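You operate a simulated robot arm through the tools that you are given. There is no shell and no other tool.

Carry out the task below with a simulated robot arm. There is one attempt and no reset: what you move stays moved.

Task
Put the white wrench in its holder at 10, shut the blue valve and turn the blue dial to 3.
Fine: wrench home before its dial turns; valve shut before the blue dial; leave the other wrenches and the pins.

It is judged by the outcome, as a careful person would: the job done as asked, and still so three seconds after it is handed in. It fails if anything else is knocked over, pushed out of place, dropped, spilled or broken.

Robot
A 7-joint arm with a two-finger parallel gripper, fixed in place. Base frame: the origin is at the foot of the arm, x ahead of it, y to its left, z up; the work surface is at about z = 0.86. Readings come in m, rad, newtons and seconds.
Its first joint turns from -2.601 to 2.601 rad. Payload 3.43 kg.
The TCP is the grasp point between the finger pads, 0.03 m short of the fingertips. In the tool frame z runs along the fingers and y along their closing line. The gripper opens to 0.094 m. The fingers are 0.028 m wide and 0.01 m thick; the gripper's body (0.05 by 0.096 m) begins 0.055 m behind the TCP.
Orientation is told as [roll, pitch, yaw] about the base's x, y, z axes, in that order, counted from this pose: with the fingers straight down and closing along the base's y, the tool's x points along the base's -x, its y along +y and its z along -z.

Tools
- The arm moves only by the tool drive_tool. Its argument "commands" is a list of rows, each an object of numbers (a shift or turn left out is 0, a gripper value left out holds the last): "jaw": the closure, from 0 (fully open) to 1 (shut); "dx", "dy", "dz": the shift along the tool's x, y, z in m; "wx", "wy", "wz": the turn, a rotation vector about the tool's x, y, z in rad. In form: [{"jaw": .., "dx": .., "dy": .., "dz": .., "wx": .., "wy": .., "wz": ..}, ...]. A call has 1 to 20 rows; each row is the pose to reach, as a shift and turn from the pose commanded when the call began, along the tool's axes at that moment. Each row takes 0.2 s and may step no farther than 0.05 m and 0.15 rad from the row before; otherwise, or with a gripper value out of range, the whole call is refused. A pose out of reach is approached as far as the arm can. The call stops where the force on the tool passes 40 N (or 10 N more than at its start, if that is more) or the arm is blocked; 0.2 s more then pass. The fingers move at their own pace (about 0.045 m/s each) and stop on an object; they squeeze with about 26 N. The grip force told is the motor's: it shows also when the fingers shut on nothing. Time passes only in rows, and 0.2 s behind the last, so rows that repeat a pose let the fingers close. The reply holds the time, the measured pose of the TCP, the force on the tool along the base axes, the opening and the grip force, in the units named above and with some noise, with the torque about the TCP (base axes, N m) and any sound that the robot's microphone picked up.
- Cameras (640 x 400 px; columns grow to the right, rows downward): "scene" is fixed at [0.0492, 0.5008, 1.4927]; the picture's right is [0.68, -0.73, 0.00], its down [-0.45, -0.42, -0.79] and it looks along [0.58, 0.54, -0.61] (base axes); focal length 362 px, centre (320, 200). "wrist" rides on the gripper at [0.076, 0.014, -0.103] in the tool frame; the picture's right is [-0.18, 0.98, 0.00], its down [-0.75, -0.14, -0.64] and it looks along [-0.63, -0.12, 0.77] (tool axes); focal length 243 px, centre (320, 200). There is no depth. A picture from a camera that has moved, and an enlarged one, comes with that camera's place and axes in the base frame and with its lens.
- snapshot(camera): a new picture of that camera. No time passes.
- enlarge(camera, box): a new picture of the part [left, top, right, bottom] of that camera's present view, enlarged. No time passes.
- sign_off(): hands the job in; it is judged then, once.

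Places have to be worked out from the pictures, the camera data and where the tool is seen. Open the gripper and draw the arm clear of the work before you hand the job in, unless the task says otherwise.

The tools are called after "Call:" by a JSON object that holds its "fn" and its "kwargs". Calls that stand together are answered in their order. drive_tool: Moves the arm, as the interface text tells. Its arguments: {"type":"object","properties":{"commands":{"type":"array","items":{"type":"object","properties":{"jaw":{"type":"number"},"dx":{"type":"number"},"dy":{"type":"number"},"dz":{"type":"number"},"wx":{"type":"number"},"wy":{"type":"number"},"wz":{"type":"number"}}}}},"required":["commands"]} The other tools are called the same way: snapshot (camera) takes a picture; enlarge (camera, box) takes an enlarged picture of a part of a camera's view; sign_off () hands the job in.

At the start:

```text
clock: 0.0
ee_pos: [0.6132, 0.7734, 1.1756]
tcp_rot: [0.0, -0.001, -0.001]
ft_force: [-0.1, -0.1, 0.4]
ft_torque: [0.03, 0.02, 0.01]
opening: 0.0939
grasp_force: 0.1
```

scene: 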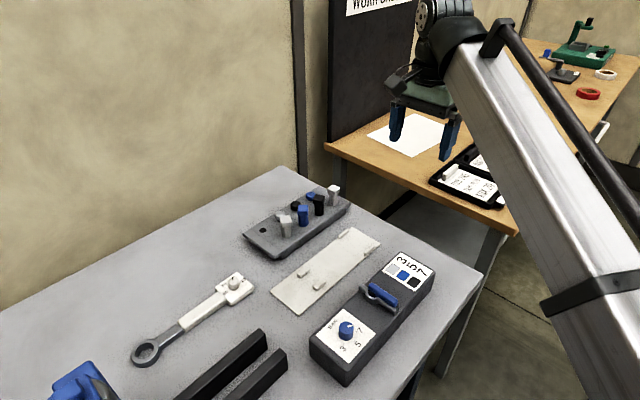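
wrist: 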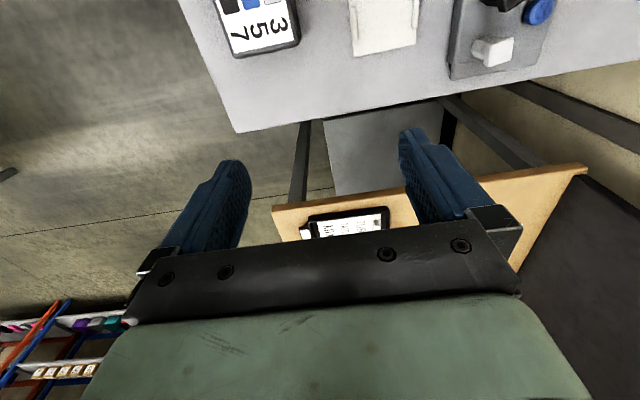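

I'll begin by looking closely at the scene from both cameras to identify the parts.

Call:
{"fn": "enlarge", "kwargs": {"camera": "scene", "box": [220, 160, 460, 310]}}

Call:
{"fn": "enlarge", "kwargs": {"camera": "scene", "box": [40, 240, 300, 400]}}

Call:
{"fn": "enlarge", "kwargs": {"camera": "scene", "box": [290, 230, 450, 390]}}

Call:
{"fn": "enlarge", "kwargs": {"camera": "scene", "box": [330, 0, 640, 220]}}

```text
2.67 times, centred on (340, 235) of scene
camera zoom: at [0.0492, 0.5008, 1.4927], right [0.68, -0.73, 0.0], down [-0.45, -0.42, -0.79], along [0.58, 0.54, -0.61], focal length 966 px, centre (267, 107)
```

zoom: 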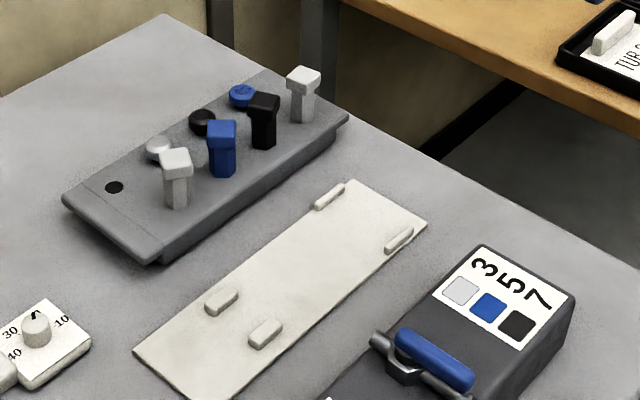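

```text
2.46 times, centred on (170, 320) of scene
camera zoom: at [0.0492, 0.5008, 1.4927], right [0.68, -0.73, 0.0], down [-0.45, -0.42, -0.79], along [0.58, 0.54, -0.61], focal length 892 px, centre (689, -95)
```

zoom: 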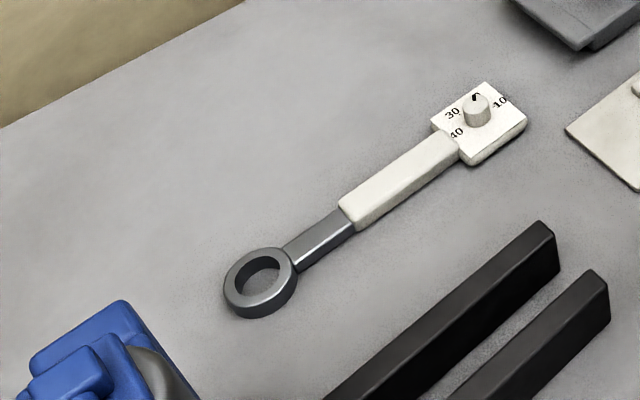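

```text
2.50 times, centred on (370, 310) of scene
camera zoom: at [0.0492, 0.5008, 1.4927], right [0.68, -0.73, 0.0], down [-0.45, -0.42, -0.79], along [0.58, 0.54, -0.61], focal length 906 px, centre (195, -75)
```

zoom: 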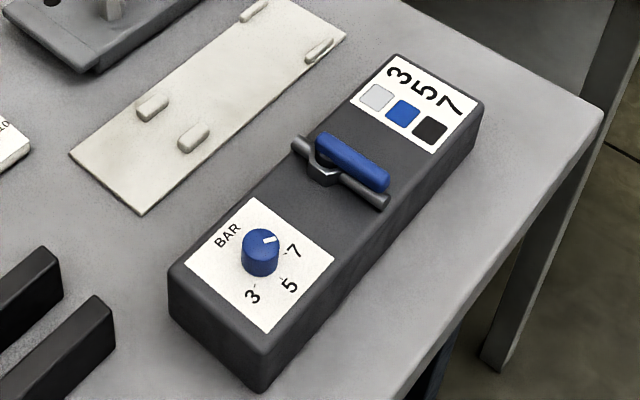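

```text
1.82 times, centred on (485, 110) of scene
camera zoom: at [0.0492, 0.5008, 1.4927], right [0.68, -0.73, 0.0], down [-0.45, -0.42, -0.79], along [0.58, 0.54, -0.61], focal length 659 px, centre (20, 364)
```

zoom: 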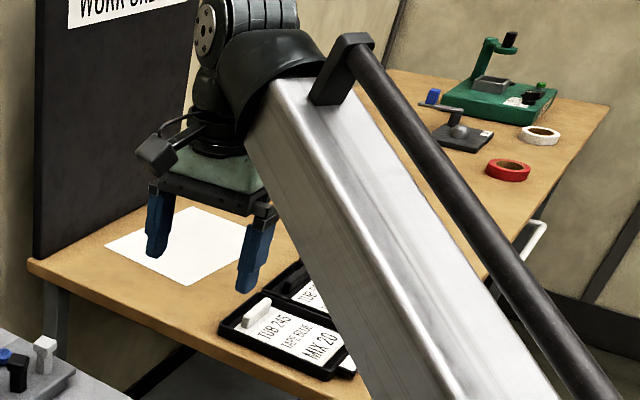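

The bench lies at about y 0.83–1.0: the white wrench runs along x at y≈0.97, the cream holder plate spans x≈0.34–0.62 at y≈0.87, and the valve block is around y≈0.7. I'll move the hand high above the bench to look from the wrist camera.

Call:
{"fn": "drive_tool", "kwargs": {"commands": [{"jaw": 0, "dx": 0.04, "dz": -0.01}, {"dx": 0.08, "dz": -0.02}, {"dx": 0.12, "dz": -0.03}, {"dx": 0.16, "dz": -0.04}, {"dx": 0.2, "dz": -0.05}, {"dx": 0.24, "dz": -0.06}, {"dx": 0.28, "dz": -0.07}]}}

Call:
{"fn": "snapshot", "kwargs": {"camera": "wrist"}}

Call:
{"fn": "snapshot", "kwargs": {"camera": "scene"}}

```text
clock: 1.6
ee_pos: [0.3358, 0.785, 1.2238]
tcp_rot: [0.031, -0.013, -0.001]
ft_force: [0.6, -0.9, 0.0]
ft_torque: [0.02, 0.02, 0.02]
opening: 0.0939
grasp_force: 0.0
out of reach, approached as far as the arm can: row 5, 6, 7
```

```text
taken
camera wrist: at [0.259, 0.7958, 1.326], right [0.19, 0.98, 0.03], down [0.75, -0.16, 0.65], along [0.64, -0.09, -0.76], focal length 243 px, centre (320, 200)
```

wrist: 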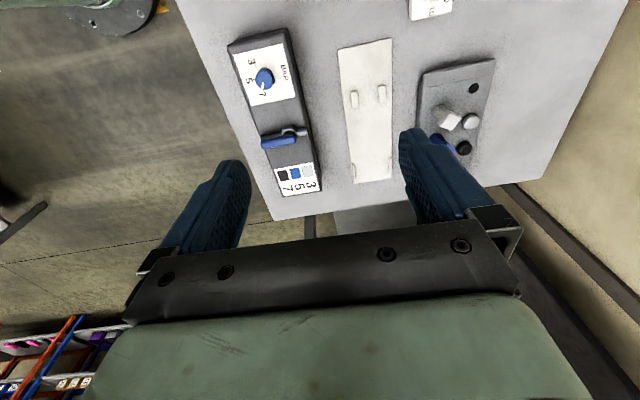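

```text
taken
```

scene: 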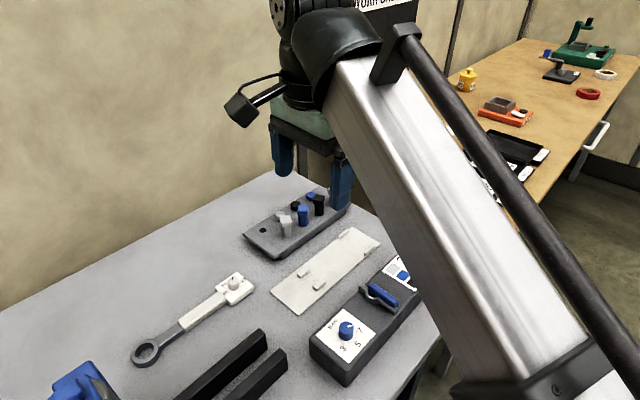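

The farther rows hit a limit (probably a wrist joint with this yaw). I'll turn the tool with the arm's azimuth (base yaw +) and then continue toward lower x.

Call:
{"fn": "drive_tool", "kwargs": {"commands": [{"wz": -0.15}, {"wz": -0.3}, {"wz": -0.45}, {"wz": -0.6}, {"wz": -0.75}]}}

Call:
{"fn": "snapshot", "kwargs": {"camera": "wrist"}}

```text
clock: 2.8
ee_pos: [0.3412, 0.7887, 1.2126]
tcp_rot: [0.01, -0.016, 0.751]
ft_force: [0.0, -0.5, 0.0]
ft_torque: [0.0, -0.02, 0.01]
opening: 0.0942
grasp_force: 0.0
out of reach, approached as far as the arm can: row 1, 2, 3, 4, 5
```

```text
taken
camera wrist: at [0.2749, 0.7466, 1.3136], right [-0.54, 0.84, 0.01], down [0.64, 0.4, 0.65], along [0.55, 0.36, -0.76], focal length 243 px, centre (320, 200)
```

wrist: 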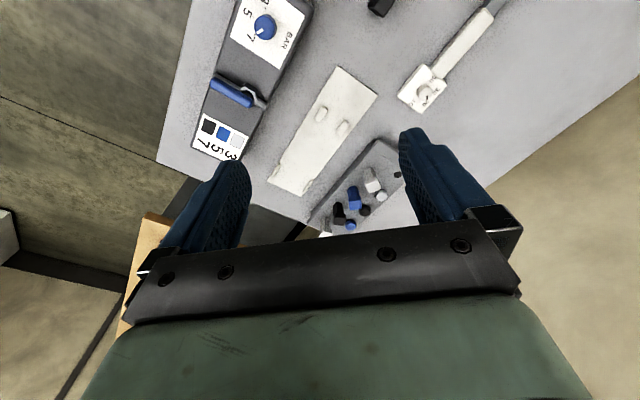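

The limit was height at this radius. I'll descend a little and swing toward smaller x with more yaw, to look at the wrench and the rest of the bench.

Call:
{"fn": "drive_tool", "kwargs": {"commands": [{"dz": 0.045}, {"dz": 0.09}, {"dx": 0.03, "dy": 0.022, "dz": 0.09, "wz": -0.12}, {"dx": 0.06, "dy": 0.044, "dz": 0.09, "wz": -0.24}, {"dx": 0.09, "dy": 0.066, "dz": 0.09, "wz": -0.36}, {"dx": 0.12, "dy": 0.088, "dz": 0.09, "wz": -0.48}, {"dx": 0.145, "dy": 0.108, "dz": 0.09, "wz": -0.6}]}}

Call:
{"fn": "snapshot", "kwargs": {"camera": "wrist"}}

Call:
{"fn": "snapshot", "kwargs": {"camera": "scene"}}

```text
clock: 4.4
ee_pos: [0.1584, 0.77, 1.1243]
tcp_rot: [-0.001, -0.001, 1.35]
ft_force: [0.5, 0.1, 0.5]
ft_torque: [-0.02, 0.04, 0.02]
opening: 0.0941
grasp_force: 0.0
```

```text
taken
camera wrist: at [0.1273, 0.6993, 1.2256], right [-0.92, 0.39, 0.0], down [0.3, 0.7, 0.64], along [0.25, 0.59, -0.77], focal length 243 px, centre (320, 200)
```

wrist: 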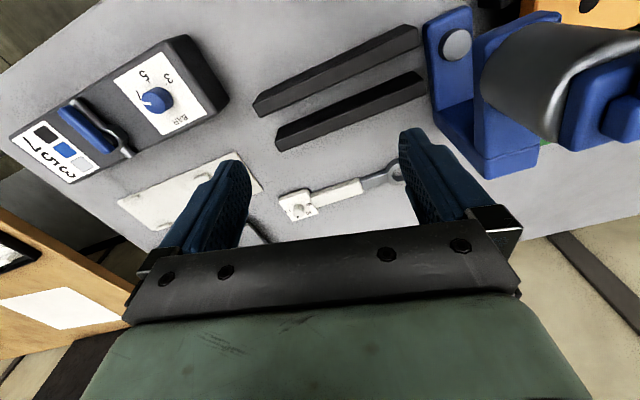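

```text
taken
```

scene: 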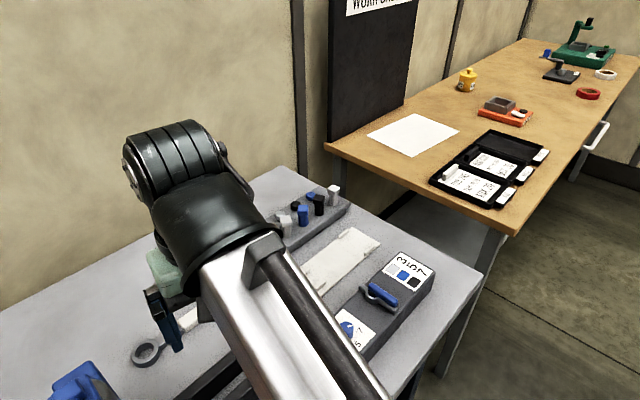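

I can see the white wrench, two black bars, a blue vise and the valve block. Let me zoom into the wrench and its dial, and also the board.

Call:
{"fn": "enlarge", "kwargs": {"camera": "wrist", "box": [240, 140, 440, 260]}}

Call:
{"fn": "enlarge", "kwargs": {"camera": "wrist", "box": [380, 0, 640, 180]}}

Call:
{"fn": "enlarge", "kwargs": {"camera": "scene", "box": [420, 120, 560, 220]}}

Call:
{"fn": "enlarge", "kwargs": {"camera": "wrist", "box": [0, 20, 240, 190]}}

```text
3.20 times, centred on (340, 200) of wrist
camera zoom: at [0.1273, 0.6993, 1.2256], right [-0.92, 0.39, 0.0], down [0.3, 0.7, 0.64], along [0.25, 0.59, -0.77], focal length 776 px, centre (256, 200)
```

zoom: 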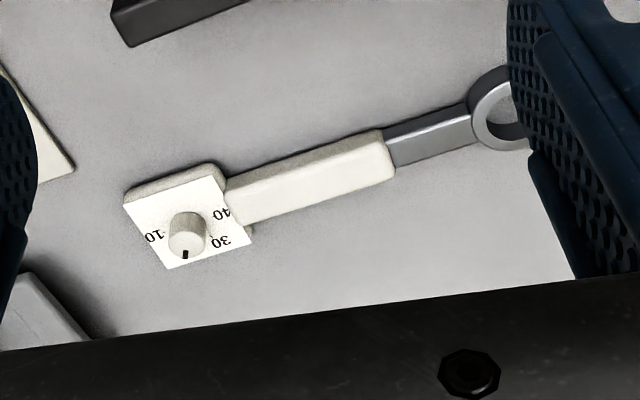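

```text
2.22 times, centred on (510, 90) of wrist
camera zoom: at [0.1273, 0.6993, 1.2256], right [-0.92, 0.39, 0.0], down [0.3, 0.7, 0.64], along [0.25, 0.59, -0.77], focal length 539 px, centre (-102, 444)
```

zoom: 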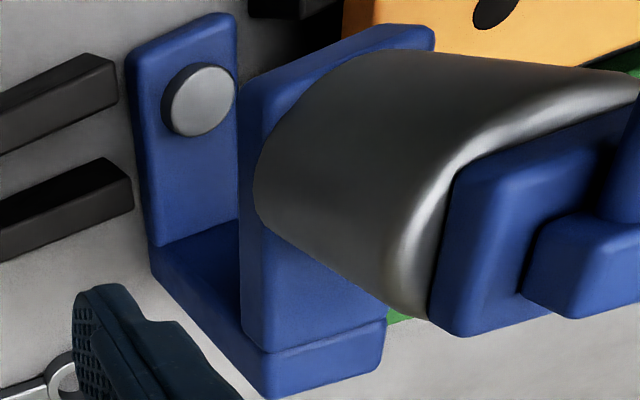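

```text
4.00 times, centred on (490, 170) of scene
camera zoom: at [0.0492, 0.5008, 1.4927], right [0.68, -0.73, 0.0], down [-0.45, -0.42, -0.79], along [0.58, 0.54, -0.61], focal length 1449 px, centre (-360, 320)
```

zoom: 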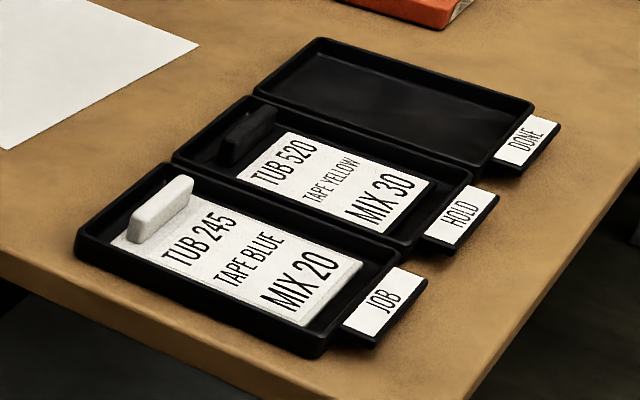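

```text
2.35 times, centred on (120, 105) of wrist
camera zoom: at [0.1273, 0.6993, 1.2256], right [-0.92, 0.39, 0.0], down [0.3, 0.7, 0.64], along [0.25, 0.59, -0.77], focal length 571 px, centre (791, 424)
```

zoom: 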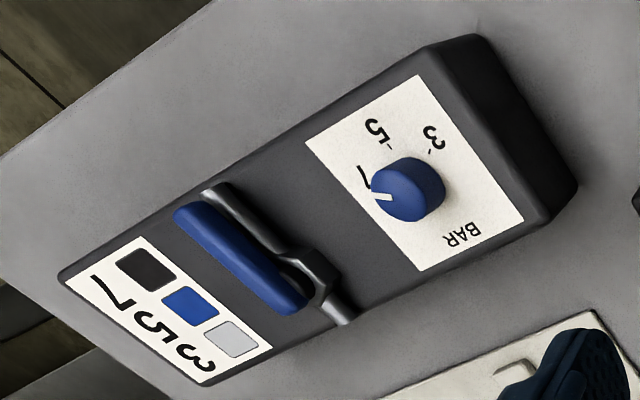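

The wrench dial currently reads around 20 (knob mark pointing +y), and the blue dial points at 7. I'll swing further left, keeping high, to check for other wrenches/holders beyond the vise.

Call:
{"fn": "drive_tool", "kwargs": {"commands": [{"dz": -0.03}, {"dz": -0.06}, {"dx": 0.01, "dy": 0.04, "dz": -0.06, "wz": -0.1}, {"dx": 0.02, "dy": 0.08, "dz": -0.06, "wz": -0.2}, {"dx": 0.03, "dy": 0.12, "dz": -0.06, "wz": -0.3}, {"dx": 0.035, "dy": 0.156, "dz": -0.06, "wz": -0.4}]}}

Call:
{"fn": "snapshot", "kwargs": {"camera": "wrist"}}

```text
clock: 5.0
ee_pos: [0.1595, 0.7737, 1.169]
tcp_rot: [0.001, -0.016, 1.348]
ft_force: [1.0, 6.3, -11.0]
ft_torque: [0.04, -0.09, -0.05]
opening: 0.0941
grasp_force: 0.1
out of reach, approached as far as the arm can: row 2
stopped in row 2: the force on the tool passed its limit at 46 N (the readings are from after the stop); the commanded pose is now the measured one
```

```text
taken
camera wrist: at [0.1287, 0.7008, 1.27], right [-0.92, 0.4, 0.0], down [0.3, 0.69, 0.66], along [0.26, 0.6, -0.76], focal length 243 px, centre (320, 200)
```

wrist: 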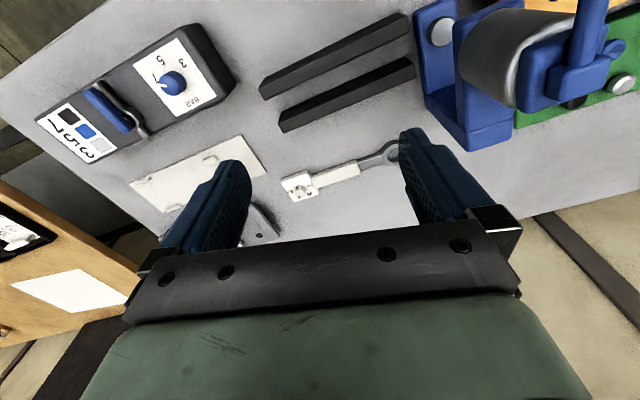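

Moving up got blocked (probably the arm folding onto itself). I'll come back down to z≈1.13 and check the readings.

Call:
{"fn": "drive_tool", "kwargs": {"commands": [{"dz": 0.02}, {"dz": 0.04}, {"dz": 0.04}]}}

Call:
{"fn": "snapshot", "kwargs": {"camera": "scene"}}

```text
clock: 5.8
ee_pos: [0.1606, 0.772, 1.1281]
tcp_rot: [0.0, -0.015, 1.35]
ft_force: [-0.5, 0.6, -0.2]
ft_torque: [0.02, 0.03, -0.01]
opening: 0.0939
grasp_force: 0.1
```

```text
taken
```

scene: 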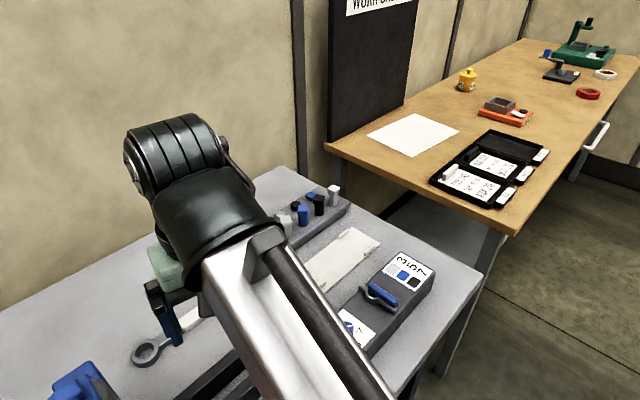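

Forces are back to zero. The vise top is only about z≈0.93–1.0, well below the fingertips (≈1.10), so I'll swing left at this height to view the bench beyond.

Call:
{"fn": "drive_tool", "kwargs": {"commands": [{"dx": 0.0, "dy": 0.04, "wz": -0.1}, {"dx": -0.005, "dy": 0.08, "wz": -0.2}, {"dx": -0.005, "dy": 0.12, "wz": -0.3}, {"dx": -0.0, "dy": 0.16, "wz": -0.4}]}}

Call:
{"fn": "snapshot", "kwargs": {"camera": "wrist"}}

```text
clock: 6.5
ee_pos: [0.0686, 0.8007, 1.129]
tcp_rot: [-0.028, -0.008, 1.603]
ft_force: [34.0, -4.3, 8.7]
ft_torque: [-0.02, -0.49, -0.2]
opening: 0.0752
grasp_force: 0.0
stopped in row 3: the force on the tool passed its limit at 54 N (the readings are from after the stop); the commanded pose is now the measured one
```

```text
taken
camera wrist: at [0.0535, 0.7232, 1.2296], right [-0.99, 0.15, -0.02], down [0.1, 0.75, 0.65], along [0.12, 0.64, -0.76], focal length 243 px, centre (320, 200)
```

wrist: 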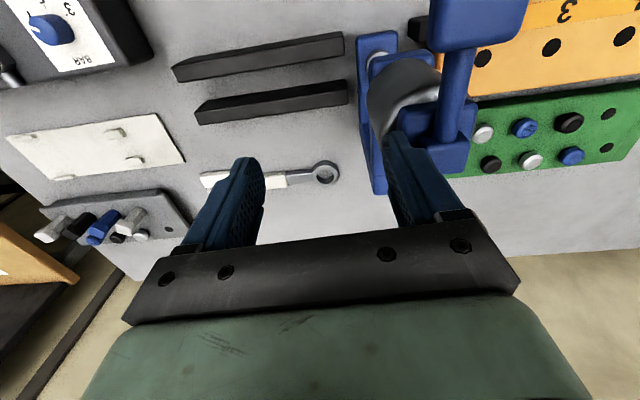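

The finger touched the tall blue column of the vise at about x≈0.02 – it is higher than I thought. I'll back off in +x immediately.

Call:
{"fn": "drive_tool", "kwargs": {"commands": [{"dy": -0.03}, {"dy": -0.07}, {"dy": -0.1}]}}

Call:
{"fn": "snapshot", "kwargs": {"camera": "wrist"}}

Call:
{"fn": "snapshot", "kwargs": {"camera": "scene"}}

```text
clock: 7.3
ee_pos: [0.1618, 0.8063, 1.1321]
tcp_rot: [-0.02, -0.008, 1.611]
ft_force: [0.0, -0.3, 0.4]
ft_torque: [0.03, -0.02, 0.02]
opening: 0.094
grasp_force: 0.1
```

```text
taken
camera wrist: at [0.1493, 0.7287, 1.2337], right [-0.99, 0.14, -0.02], down [0.1, 0.75, 0.65], along [0.11, 0.64, -0.76], focal length 243 px, centre (320, 200)
```

wrist: 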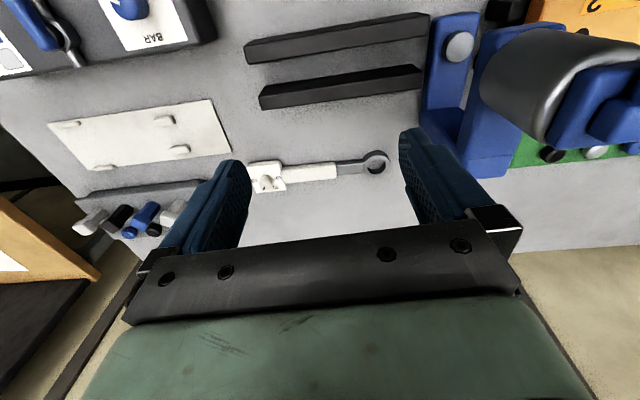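

```text
taken
```

scene: 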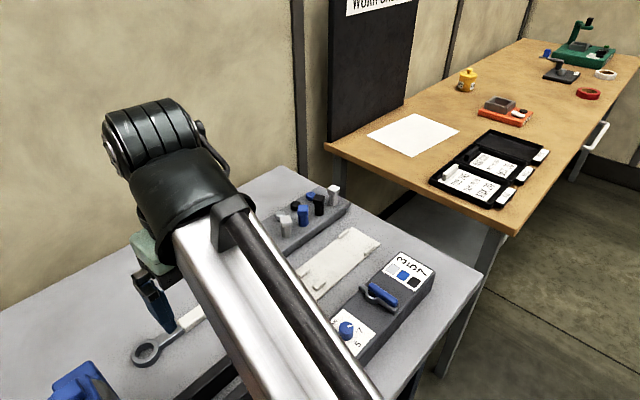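

The press looks unmoved in the scene view. Now I'll zoom in on the holder plate, wrench and pins from here.

Call:
{"fn": "enlarge", "kwargs": {"camera": "wrist", "box": [30, 80, 250, 220]}}

Call:
{"fn": "enlarge", "kwargs": {"camera": "wrist", "box": [230, 130, 410, 240]}}

Call:
{"fn": "enlarge", "kwargs": {"camera": "scene", "box": [260, 220, 390, 320]}}

```text
2.86 times, centred on (140, 150) of wrist
camera zoom: at [0.1493, 0.7287, 1.2337], right [-0.99, 0.14, -0.02], down [0.1, 0.75, 0.65], along [0.11, 0.64, -0.76], focal length 693 px, centre (834, 343)
```

zoom: 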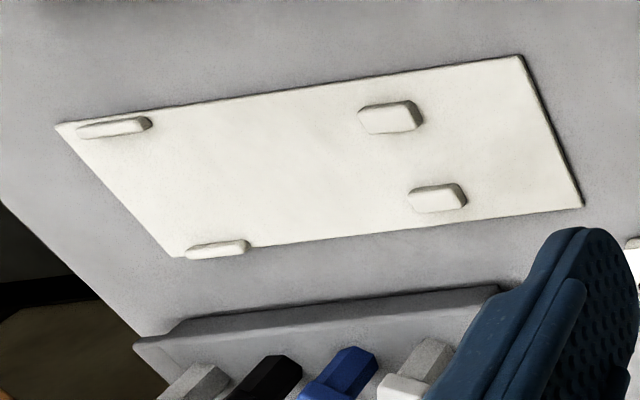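

```text
3.56 times, centred on (320, 185) of wrist
camera zoom: at [0.1493, 0.7287, 1.2337], right [-0.99, 0.14, -0.02], down [0.1, 0.75, 0.65], along [0.11, 0.64, -0.76], focal length 863 px, centre (320, 253)
```

zoom: 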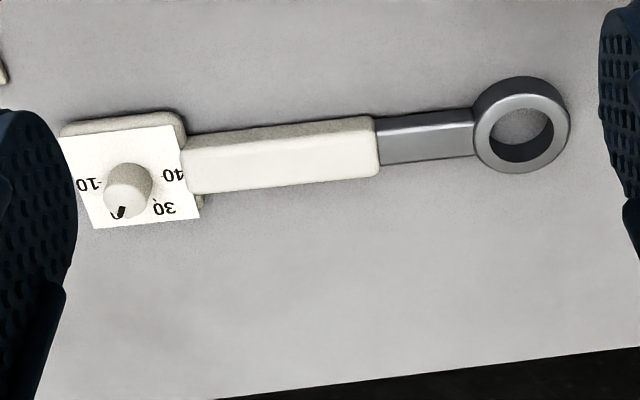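

```text
4.00 times, centred on (325, 270) of scene
camera zoom: at [0.0492, 0.5008, 1.4927], right [0.68, -0.73, 0.0], down [-0.45, -0.42, -0.79], along [0.58, 0.54, -0.61], focal length 1449 px, centre (300, -80)
```

zoom: 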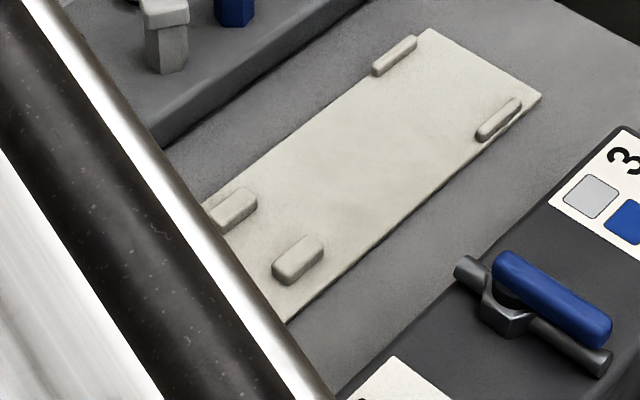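

I need a precise look at the holder plate to decide which way the wrench lies in it. I'll move to view the plate from closer.

Call:
{"fn": "drive_tool", "kwargs": {"commands": [{"dx": 0.019, "dy": -0.036, "dz": 0.004, "wz": 0.09}, {"dx": 0.038, "dy": -0.073, "dz": 0.008, "wz": 0.18}, {"dx": 0.057, "dy": -0.109, "dz": 0.012, "wz": 0.27}, {"dx": 0.076, "dy": -0.146, "dz": 0.016, "wz": 0.36}, {"dx": 0.095, "dy": -0.182, "dz": 0.02, "wz": 0.45}, {"dx": 0.115, "dy": -0.219, "dz": 0.02, "wz": 0.54}]}}

Call:
{"fn": "snapshot", "kwargs": {"camera": "wrist"}}

Call:
{"fn": "snapshot", "kwargs": {"camera": "scene"}}

```text
clock: 8.8
ee_pos: [0.385, 0.6988, 1.1116]
tcp_rot: [-0.012, -0.017, 1.072]
ft_force: [-0.4, 0.5, -0.1]
ft_torque: [0.01, -0.01, 0.0]
opening: 0.094
grasp_force: 0.0
```

```text
taken
camera wrist: at [0.3344, 0.6388, 1.2127], right [-0.77, 0.63, -0.01], down [0.47, 0.59, 0.66], along [0.42, 0.51, -0.75], focal length 243 px, centre (320, 200)
```

wrist: 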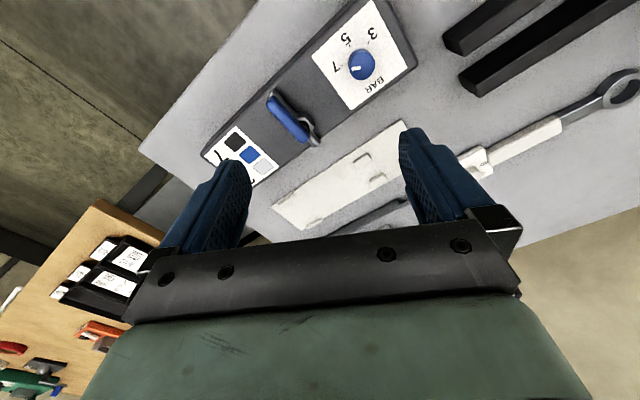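

```text
taken
```

scene: 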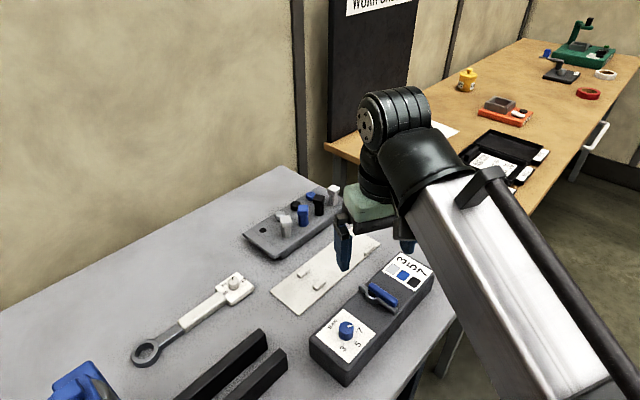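

The scene view is unobstructed now, so I'll take high zooms of the wrench parts and the plate for measuring.

Call:
{"fn": "enlarge", "kwargs": {"camera": "scene", "box": [125, 330, 189, 370]}}

Call:
{"fn": "enlarge", "kwargs": {"camera": "scene", "box": [200, 265, 264, 305]}}

Call:
{"fn": "enlarge", "kwargs": {"camera": "scene", "box": [266, 260, 346, 310]}}

Call:
{"fn": "enlarge", "kwargs": {"camera": "scene", "box": [170, 290, 234, 330]}}

```text
10.00 times, centred on (157, 350) of scene
camera zoom: at [0.0492, 0.5008, 1.4927], right [0.68, -0.73, 0.0], down [-0.45, -0.42, -0.79], along [0.58, 0.54, -0.61], focal length 3623 px, centre (1950, -1300)
```

zoom: 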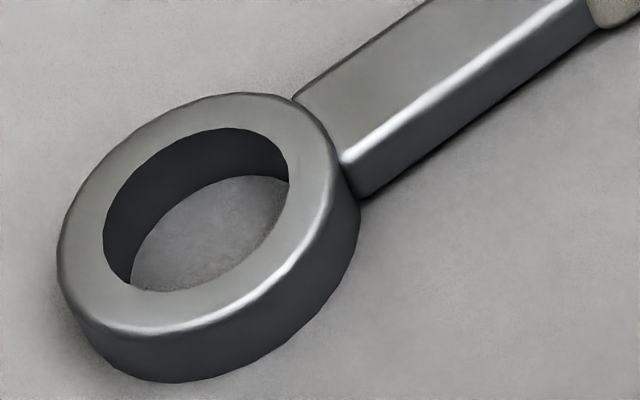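

```text
10.00 times, centred on (232, 285) of scene
camera zoom: at [0.0492, 0.5008, 1.4927], right [0.68, -0.73, 0.0], down [-0.45, -0.42, -0.79], along [0.58, 0.54, -0.61], focal length 3623 px, centre (1200, -650)
```

zoom: 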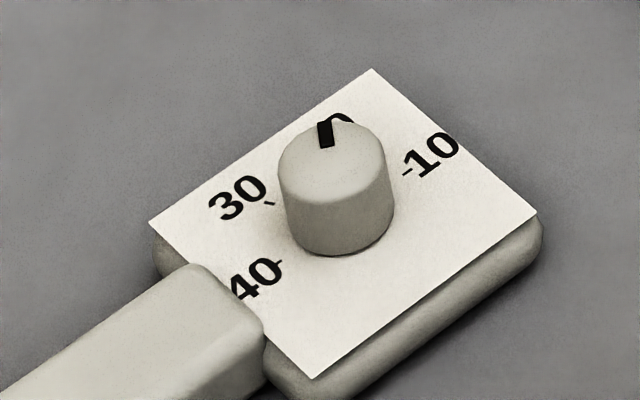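

```text
8.00 times, centred on (306, 285) of scene
camera zoom: at [0.0492, 0.5008, 1.4927], right [0.68, -0.73, 0.0], down [-0.45, -0.42, -0.79], along [0.58, 0.54, -0.61], focal length 2899 px, centre (432, -480)
```

zoom: 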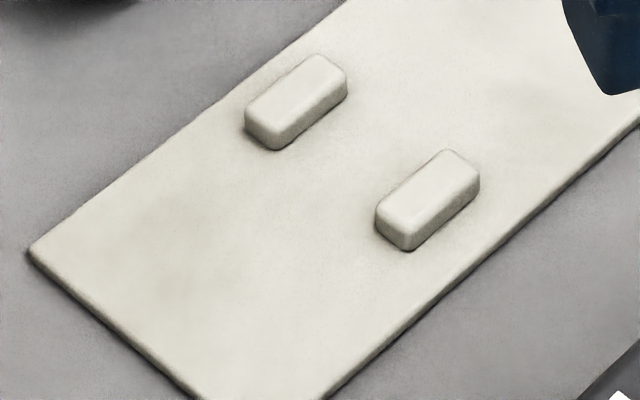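

```text
10.00 times, centred on (202, 310) of scene
camera zoom: at [0.0492, 0.5008, 1.4927], right [0.68, -0.73, 0.0], down [-0.45, -0.42, -0.79], along [0.58, 0.54, -0.61], focal length 3623 px, centre (1500, -900)
```

zoom: 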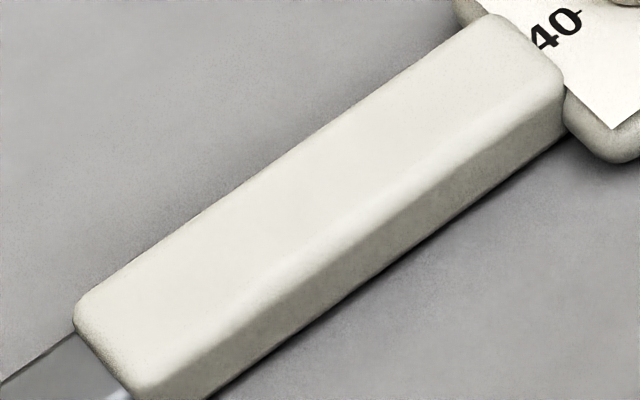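

From the zooms: handle ≈26 mm wide, shaft ≈19 mm, head ≈58 mm, ring ≈48 mm; the plate's wide ribs (gap ≈74 mm, x≈0.579) match the head and the narrow ribs (gap ≈40 mm, x≈0.42) the shaft, so the wrench keeps its present direction (head toward +x) and sits at y≈0.873. I'll level the tool and start moving back toward the wrench.

Call:
{"fn": "drive_tool", "kwargs": {"commands": [{"dx": -0.02, "dy": 0.034, "wx": -0.012, "wy": 0.017}, {"dx": -0.04, "dy": 0.068, "wx": -0.012, "wy": 0.017}, {"dx": -0.06, "dy": 0.103, "wx": -0.012, "wy": 0.017}, {"dx": -0.074, "dy": 0.137, "wx": -0.012, "wy": 0.017}]}}

Call:
{"fn": "snapshot", "kwargs": {"camera": "scene"}}

```text
clock: 9.8
ee_pos: [0.3017, 0.8313, 1.1118]
tcp_rot: [0.0, -0.003, 1.072]
ft_force: [-0.2, -0.6, 0.3]
ft_torque: [0.02, 0.04, 0.02]
opening: 0.0939
grasp_force: 0.0
```

```text
taken
```

scene: 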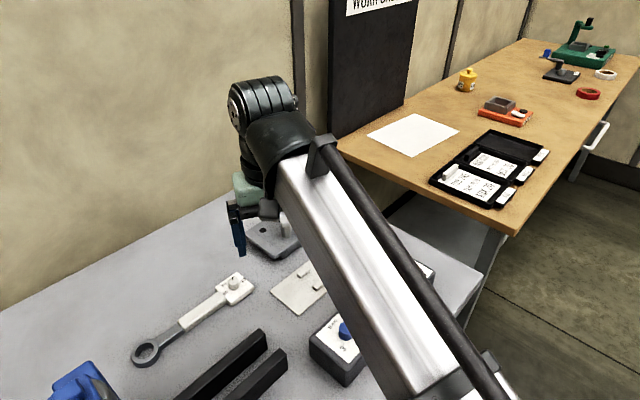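

Tool is level. Now I turn the yaw to 0 (closing along y) while moving above the wrench handle.

Call:
{"fn": "drive_tool", "kwargs": {"commands": [{"dx": -0.003, "dy": 0.016, "wz": 0.134}, {"dx": -0.006, "dy": 0.032, "wz": 0.268}, {"dx": -0.008, "dy": 0.048, "wz": 0.402}, {"dx": -0.011, "dy": 0.063, "wz": 0.536}, {"dx": -0.014, "dy": 0.079, "wz": 0.67}, {"dx": -0.017, "dy": 0.095, "wz": 0.804}, {"dx": -0.02, "dy": 0.11, "wz": 0.938}, {"dx": -0.022, "dy": 0.126, "wz": 1.072}]}}

Call:
{"fn": "snapshot", "kwargs": {"camera": "wrist"}}

Call:
{"fn": "snapshot", "kwargs": {"camera": "scene"}}

```text
clock: 11.6
ee_pos: [0.2008, 0.9075, 1.1121]
tcp_rot: [0.0, -0.001, -0.002]
ft_force: [0.0, 0.2, 0.2]
ft_torque: [-0.02, 0.0, 0.06]
opening: 0.094
grasp_force: 0.0
```

```text
taken
camera wrist: at [0.1253, 0.9233, 1.2139], right [0.19, 0.98, 0.0], down [0.75, -0.14, 0.64], along [0.63, -0.12, -0.77], focal length 243 px, centre (320, 200)
```

wrist: 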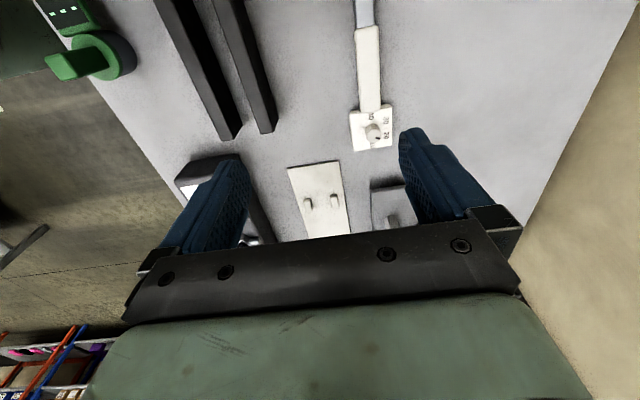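

```text
taken
```

scene: 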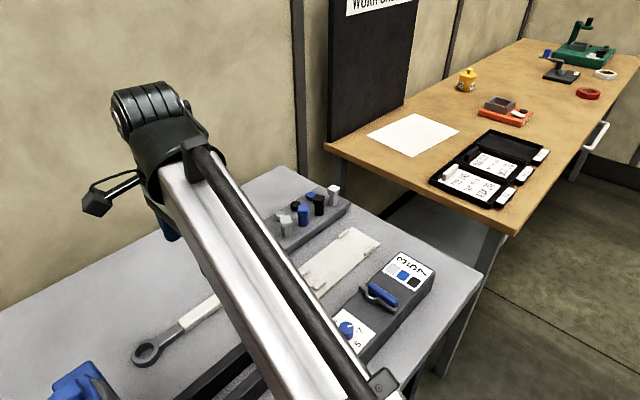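

Yaw 0 is fine here. Let me zoom on the wrench from this overhead view to pin down its position and the dial's marks.

Call:
{"fn": "enlarge", "kwargs": {"camera": "wrist", "box": [330, 90, 410, 160]}}

Call:
{"fn": "enlarge", "kwargs": {"camera": "wrist", "box": [270, 0, 430, 100]}}

Call:
{"fn": "enlarge", "kwargs": {"camera": "wrist", "box": [250, 145, 410, 245]}}

```text
5.71 times, centred on (370, 125) of wrist
camera zoom: at [0.1253, 0.9233, 1.2139], right [0.19, 0.98, 0.0], down [0.75, -0.14, 0.64], along [0.63, -0.12, -0.77], focal length 1386 px, centre (34, 629)
```

zoom: 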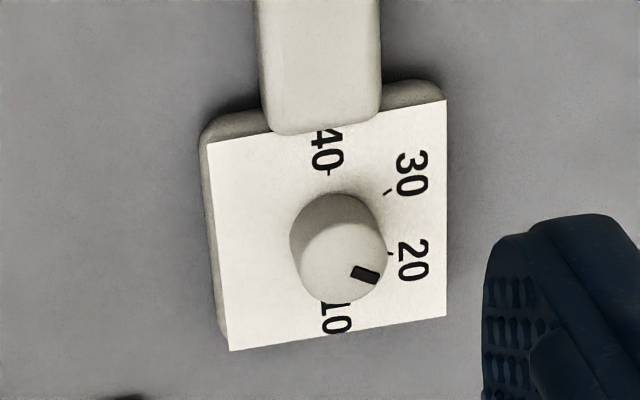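

```text
4.00 times, centred on (350, 50) of wrist
camera zoom: at [0.1253, 0.9233, 1.2139], right [0.19, 0.98, 0.0], down [0.75, -0.14, 0.64], along [0.63, -0.12, -0.77], focal length 970 px, centre (200, 800)
```

zoom: 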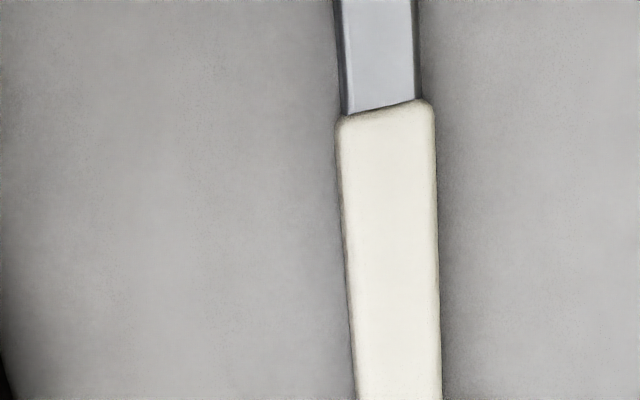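

```text
4.00 times, centred on (330, 195) of wrist
camera zoom: at [0.1253, 0.9233, 1.2139], right [0.19, 0.98, 0.0], down [0.75, -0.14, 0.64], along [0.63, -0.12, -0.77], focal length 970 px, centre (280, 220)
```

zoom: 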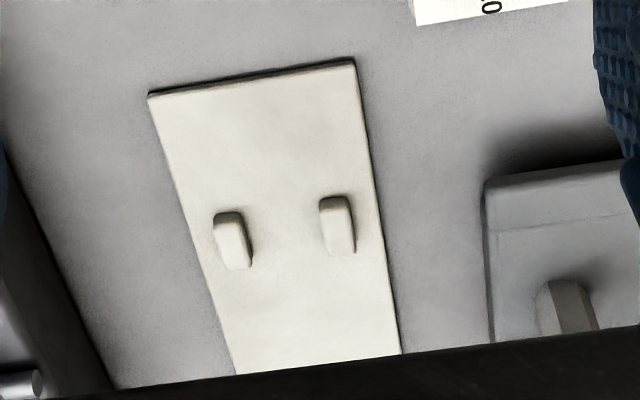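

The dial ticks are 10 at +x, 20 at ~60°, 30, 40 at −x; the knob points at 20, so 10 needs a ~60° clockwise turn later. The wrench axis is at y≈0.969 with the handle spanning x≈0.162–0.255; I'll move above the handle at (0.195, 0.969) and descend partway.

Call:
{"fn": "drive_tool", "kwargs": {"commands": [{"dx": 0.002, "dy": 0.03, "dz": 0.03}, {"dx": 0.006, "dy": 0.0615, "dz": 0.06}, {"dx": 0.006, "dy": 0.0615, "dz": 0.1}, {"dx": 0.006, "dy": 0.0615, "dz": 0.13}, {"dx": 0.006, "dy": 0.0615, "dz": 0.16}]}}

Call:
{"fn": "snapshot", "kwargs": {"camera": "wrist"}}

Call:
{"fn": "snapshot", "kwargs": {"camera": "scene"}}

```text
clock: 12.8
ee_pos: [0.1933, 0.9718, 0.953]
tcp_rot: [0.001, 0.0, 0.001]
ft_force: [0.0, 0.9, 0.2]
ft_torque: [0.01, 0.0, 0.0]
opening: 0.0938
grasp_force: 0.1
```

```text
taken
camera wrist: at [0.119, 0.9859, 1.0552], right [0.18, 0.98, 0.0], down [0.75, -0.14, 0.64], along [0.63, -0.12, -0.77], focal length 243 px, centre (320, 200)
```

wrist: 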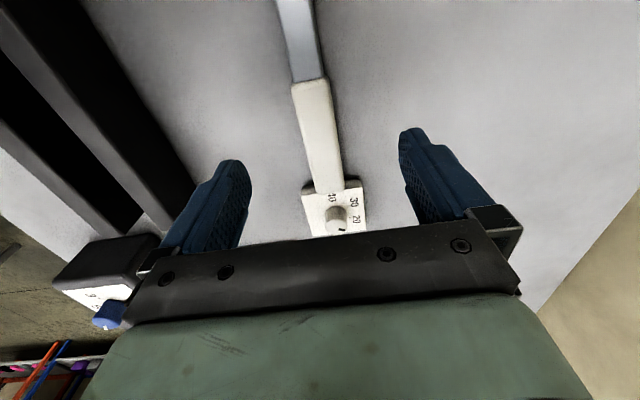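

```text
taken
```

scene: 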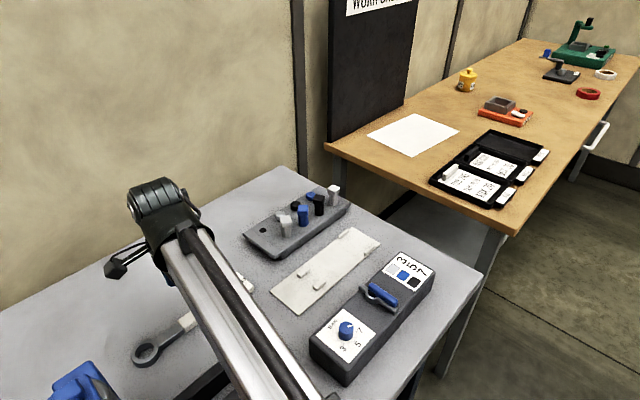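

Reachable here. I'll zoom on the handle to centre the fingers precisely before descending.

Call:
{"fn": "enlarge", "kwargs": {"camera": "wrist", "box": [240, 60, 400, 160]}}

Call:
{"fn": "enlarge", "kwargs": {"camera": "wrist", "box": [260, 160, 400, 248]}}

```text
4.00 times, centred on (320, 110) of wrist
camera zoom: at [0.119, 0.9859, 1.0552], right [0.18, 0.98, 0.0], down [0.75, -0.14, 0.64], along [0.63, -0.12, -0.77], focal length 970 px, centre (320, 560)
```

zoom: 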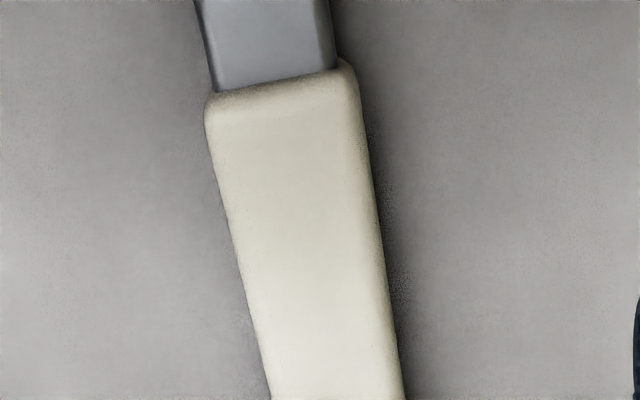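

```text
4.55 times, centred on (330, 204) of wrist
camera zoom: at [0.119, 0.9859, 1.0552], right [0.18, 0.98, 0.0], down [0.75, -0.14, 0.64], along [0.63, -0.12, -0.77], focal length 1103 px, centre (274, 182)
```

zoom: 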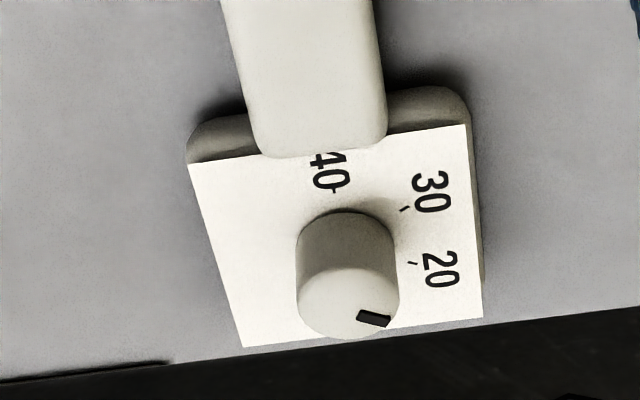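

Handle centreline is y≈0.971, matching the TCP (0.972). I'll descend so the fingertips are just above the table, then close.

Call:
{"fn": "drive_tool", "kwargs": {"commands": [{"dz": 0.02}, {"dz": 0.035}, {"dz": 0.045}, {"dz": 0.054}]}}

Call:
{"fn": "snapshot", "kwargs": {"camera": "wrist"}}

```text
clock: 13.8
ee_pos: [0.1947, 0.9701, 0.8985]
tcp_rot: [0.0, 0.0, -0.001]
ft_force: [0.4, -0.1, 0.4]
ft_torque: [0.02, -0.01, 0.01]
opening: 0.0939
grasp_force: 0.1
```

```text
taken
camera wrist: at [0.1186, 0.9852, 1.0008], right [0.18, 0.98, 0.0], down [0.75, -0.14, 0.64], along [0.63, -0.12, -0.77], focal length 243 px, centre (320, 200)
```

wrist: 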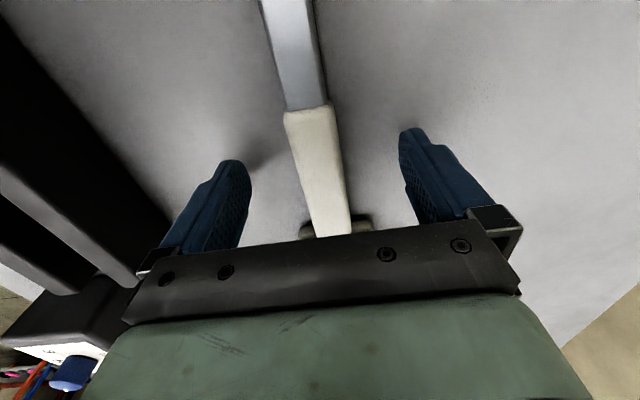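

No contact, pose exact. Now I close on the handle.

Call:
{"fn": "drive_tool", "kwargs": {"commands": [{"jaw": 1}, {"jaw": 1}, {"jaw": 1}, {"jaw": 1}, {"jaw": 1}, {"jaw": 1}]}}

Call:
{"fn": "snapshot", "kwargs": {"camera": "wrist"}}

```text
clock: 15.2
ee_pos: [0.1944, 0.9699, 0.8999]
tcp_rot: [0.001, 0.001, 0.0]
ft_force: [-0.3, -1.3, 0.3]
ft_torque: [-0.1, 0.01, -0.06]
opening: 0.0274
grasp_force: 26.2
```

```text
taken
camera wrist: at [0.1186, 0.9851, 1.0008], right [0.18, 0.98, 0.0], down [0.75, -0.14, 0.64], along [0.63, -0.12, -0.77], focal length 243 px, centre (320, 200)
```

wrist: 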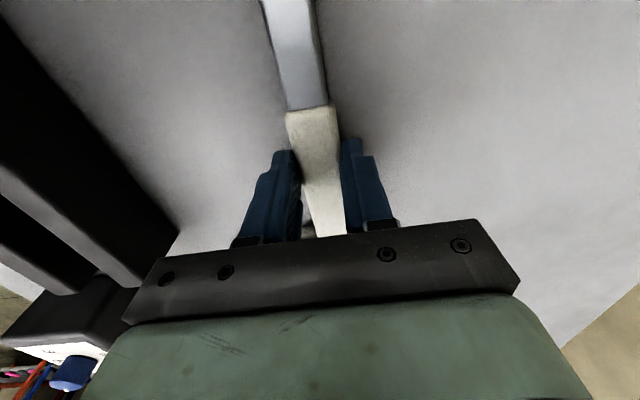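

The handle is gripped (opening 27 mm, 26 N). I'll lift it gently a few centimetres and check.

Call:
{"fn": "drive_tool", "kwargs": {"commands": [{"dz": -0.008}, {"dz": -0.02}, {"dz": -0.035}, {"dz": -0.05}, {"dz": -0.06}]}}

Call:
{"fn": "snapshot", "kwargs": {"camera": "wrist"}}

Call:
{"fn": "snapshot", "kwargs": {"camera": "scene"}}

```text
clock: 16.4
ee_pos: [0.1941, 0.9714, 0.9585]
tcp_rot: [0.0, 0.0, -0.001]
ft_force: [-0.1, -0.2, -4.7]
ft_torque: [0.0, 0.09, 0.0]
opening: 0.0277
grasp_force: 25.9
```

```text
taken
camera wrist: at [0.1184, 0.9859, 1.0608], right [0.18, 0.98, 0.0], down [0.75, -0.14, 0.64], along [0.63, -0.12, -0.77], focal length 243 px, centre (320, 200)
```

wrist: 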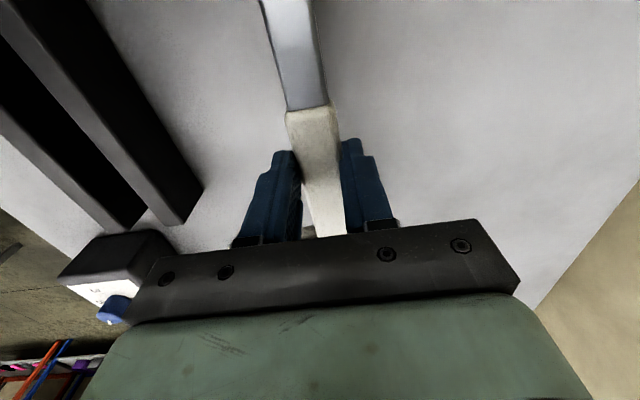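

```text
taken
```

scene: 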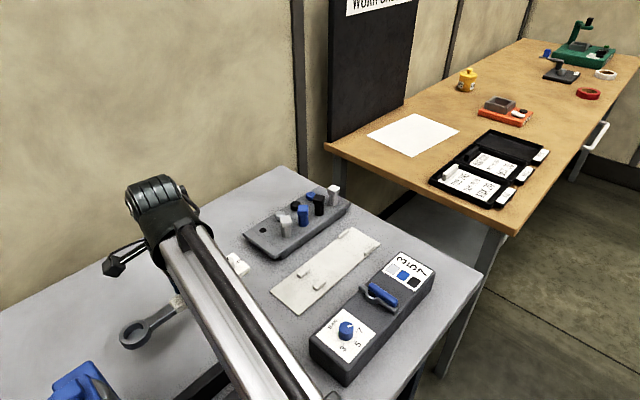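

Held level (≈0.48 kg). I'll raise slightly more and carry it diagonally to above the holder plate, Δx≈+0.291, Δy≈−0.0995.

Call:
{"fn": "drive_tool", "kwargs": {"commands": [{"dx": -0.01, "dy": -0.01, "dz": -0.02}, {"dx": -0.04, "dy": -0.025, "dz": -0.03}, {"dx": -0.08, "dy": -0.04, "dz": -0.03}, {"dx": -0.12, "dy": -0.055, "dz": -0.03}, {"dx": -0.16, "dy": -0.07, "dz": -0.03}, {"dx": -0.2, "dy": -0.085, "dz": -0.03}, {"dx": -0.24, "dy": -0.0995, "dz": -0.03}, {"dx": -0.27, "dy": -0.0995, "dz": -0.03}, {"dx": -0.291, "dy": -0.0995, "dz": -0.03}]}}

Call:
{"fn": "snapshot", "kwargs": {"camera": "wrist"}}

Call:
{"fn": "snapshot", "kwargs": {"camera": "scene"}}

```text
clock: 18.4
ee_pos: [0.4861, 0.8723, 0.9877]
tcp_rot: [0.002, 0.0, 0.0]
ft_force: [0.1, -0.2, -4.1]
ft_torque: [0.03, 0.1, 0.02]
opening: 0.0279
grasp_force: 26.1
```

```text
taken
camera wrist: at [0.4097, 0.8865, 1.0902], right [0.18, 0.98, 0.0], down [0.75, -0.14, 0.64], along [0.63, -0.12, -0.77], focal length 243 px, centre (320, 200)
```

wrist: 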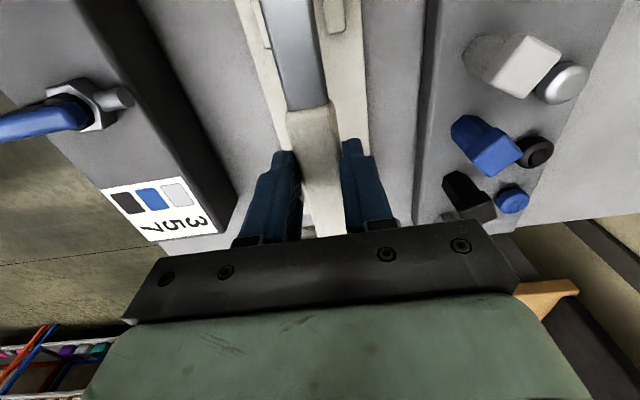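

```text
taken
```

scene: 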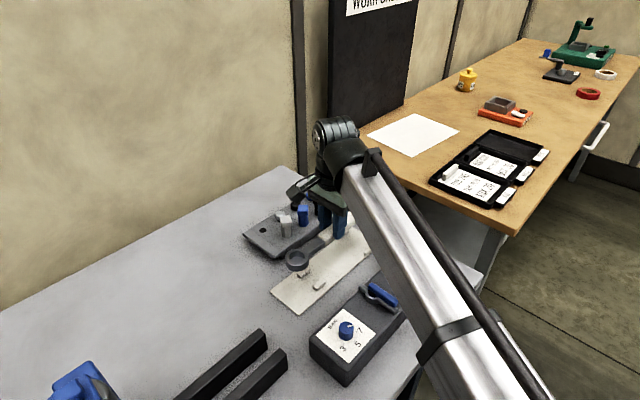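

Reached the spot above the plate. Let me check alignment between the shaft and the narrow ribs in a zoom before lowering.

Call:
{"fn": "enlarge", "kwargs": {"camera": "wrist", "box": [210, 0, 390, 112]}}

Call:
{"fn": "enlarge", "kwargs": {"camera": "scene", "box": [260, 210, 390, 310]}}

```text
3.56 times, centred on (300, 56) of wrist
camera zoom: at [0.4097, 0.8865, 1.0902], right [0.18, 0.98, 0.0], down [0.75, -0.14, 0.64], along [0.63, -0.12, -0.77], focal length 863 px, centre (391, 712)
```

zoom: 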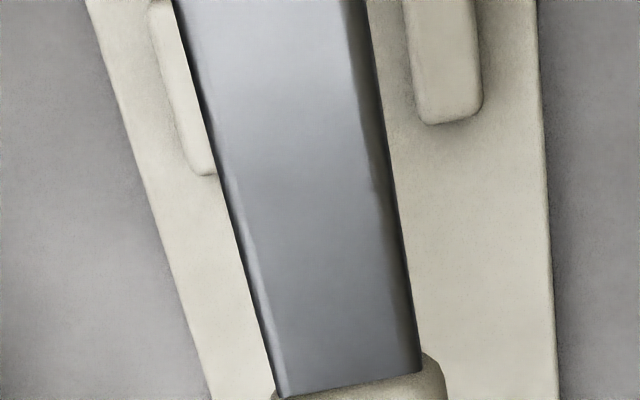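

```text
4.00 times, centred on (325, 260) of scene
camera zoom: at [0.0492, 0.5008, 1.4927], right [0.68, -0.73, 0.0], down [-0.45, -0.42, -0.79], along [0.58, 0.54, -0.61], focal length 1449 px, centre (300, -40)
```

zoom: 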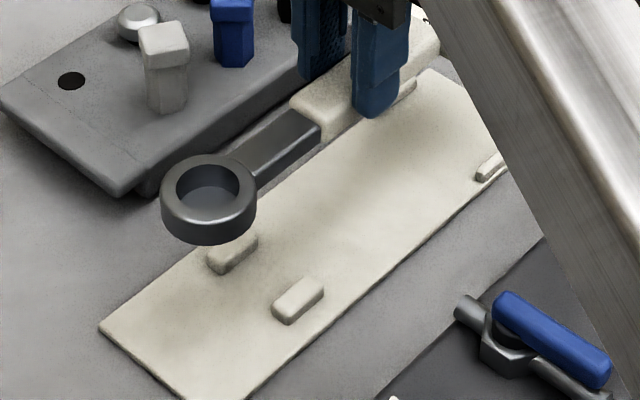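

The wrench axis (y≈0.872) is nearly centred on the plate (y≈0.870), and the head offset suggests +3 mm in x. I'll adjust by those and lower to just above the plate.

Call:
{"fn": "drive_tool", "kwargs": {"commands": [{"dx": -0.003, "dy": -0.002, "dz": 0.015}, {"dx": -0.003, "dy": -0.002, "dz": 0.035}, {"dx": -0.003, "dy": -0.002, "dz": 0.055}, {"dx": -0.003, "dy": -0.002, "dz": 0.068}, {"dx": -0.003, "dy": -0.002, "dz": 0.073}]}}

Call:
{"fn": "enlarge", "kwargs": {"camera": "scene", "box": [260, 210, 390, 310]}}

Call:
{"fn": "enlarge", "kwargs": {"camera": "wrist", "box": [210, 0, 390, 112]}}

```text
clock: 19.6
ee_pos: [0.4886, 0.8688, 0.9167]
tcp_rot: [0.001, 0.001, 0.0]
ft_force: [-0.1, 0.1, -2.8]
ft_torque: [0.0, 0.1, 0.0]
opening: 0.0275
grasp_force: 25.9
```

```text
4.00 times, centred on (325, 260) of scene
camera zoom: at [0.0492, 0.5008, 1.4927], right [0.68, -0.73, 0.0], down [-0.45, -0.42, -0.79], along [0.58, 0.54, -0.61], focal length 1449 px, centre (300, -40)
```

zoom: 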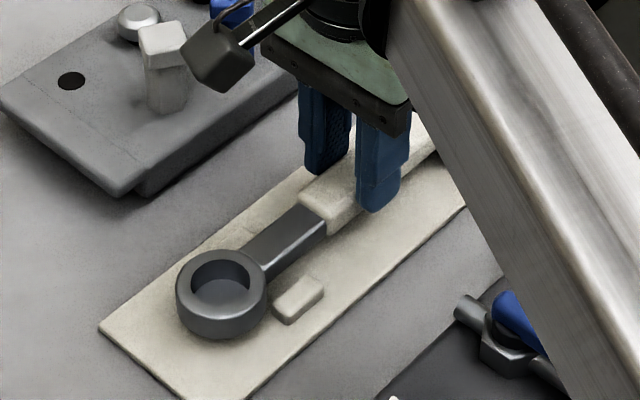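

```text
3.56 times, centred on (300, 56) of wrist
camera zoom: at [0.4129, 0.8843, 1.0177], right [0.18, 0.98, 0.0], down [0.75, -0.14, 0.64], along [0.63, -0.12, -0.77], focal length 863 px, centre (391, 712)
```

zoom: 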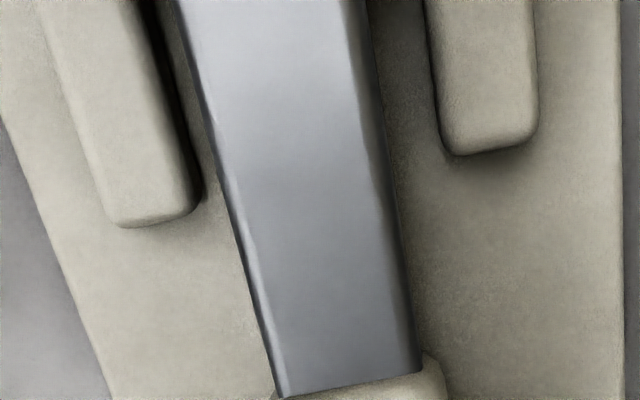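

The shaft sits centred between the ribs. I'll lower the last ~12 mm in small steps, watching the force.

Call:
{"fn": "drive_tool", "kwargs": {"commands": [{"dz": 0.003}, {"dz": 0.006}, {"dz": 0.008}]}}

```text
clock: 20.4
ee_pos: [0.4887, 0.8694, 0.9079]
tcp_rot: [-0.001, 0.001, 0.001]
ft_force: [-0.1, 0.6, -3.4]
ft_torque: [-0.02, 0.12, 0.0]
opening: 0.0277
grasp_force: 25.6
```

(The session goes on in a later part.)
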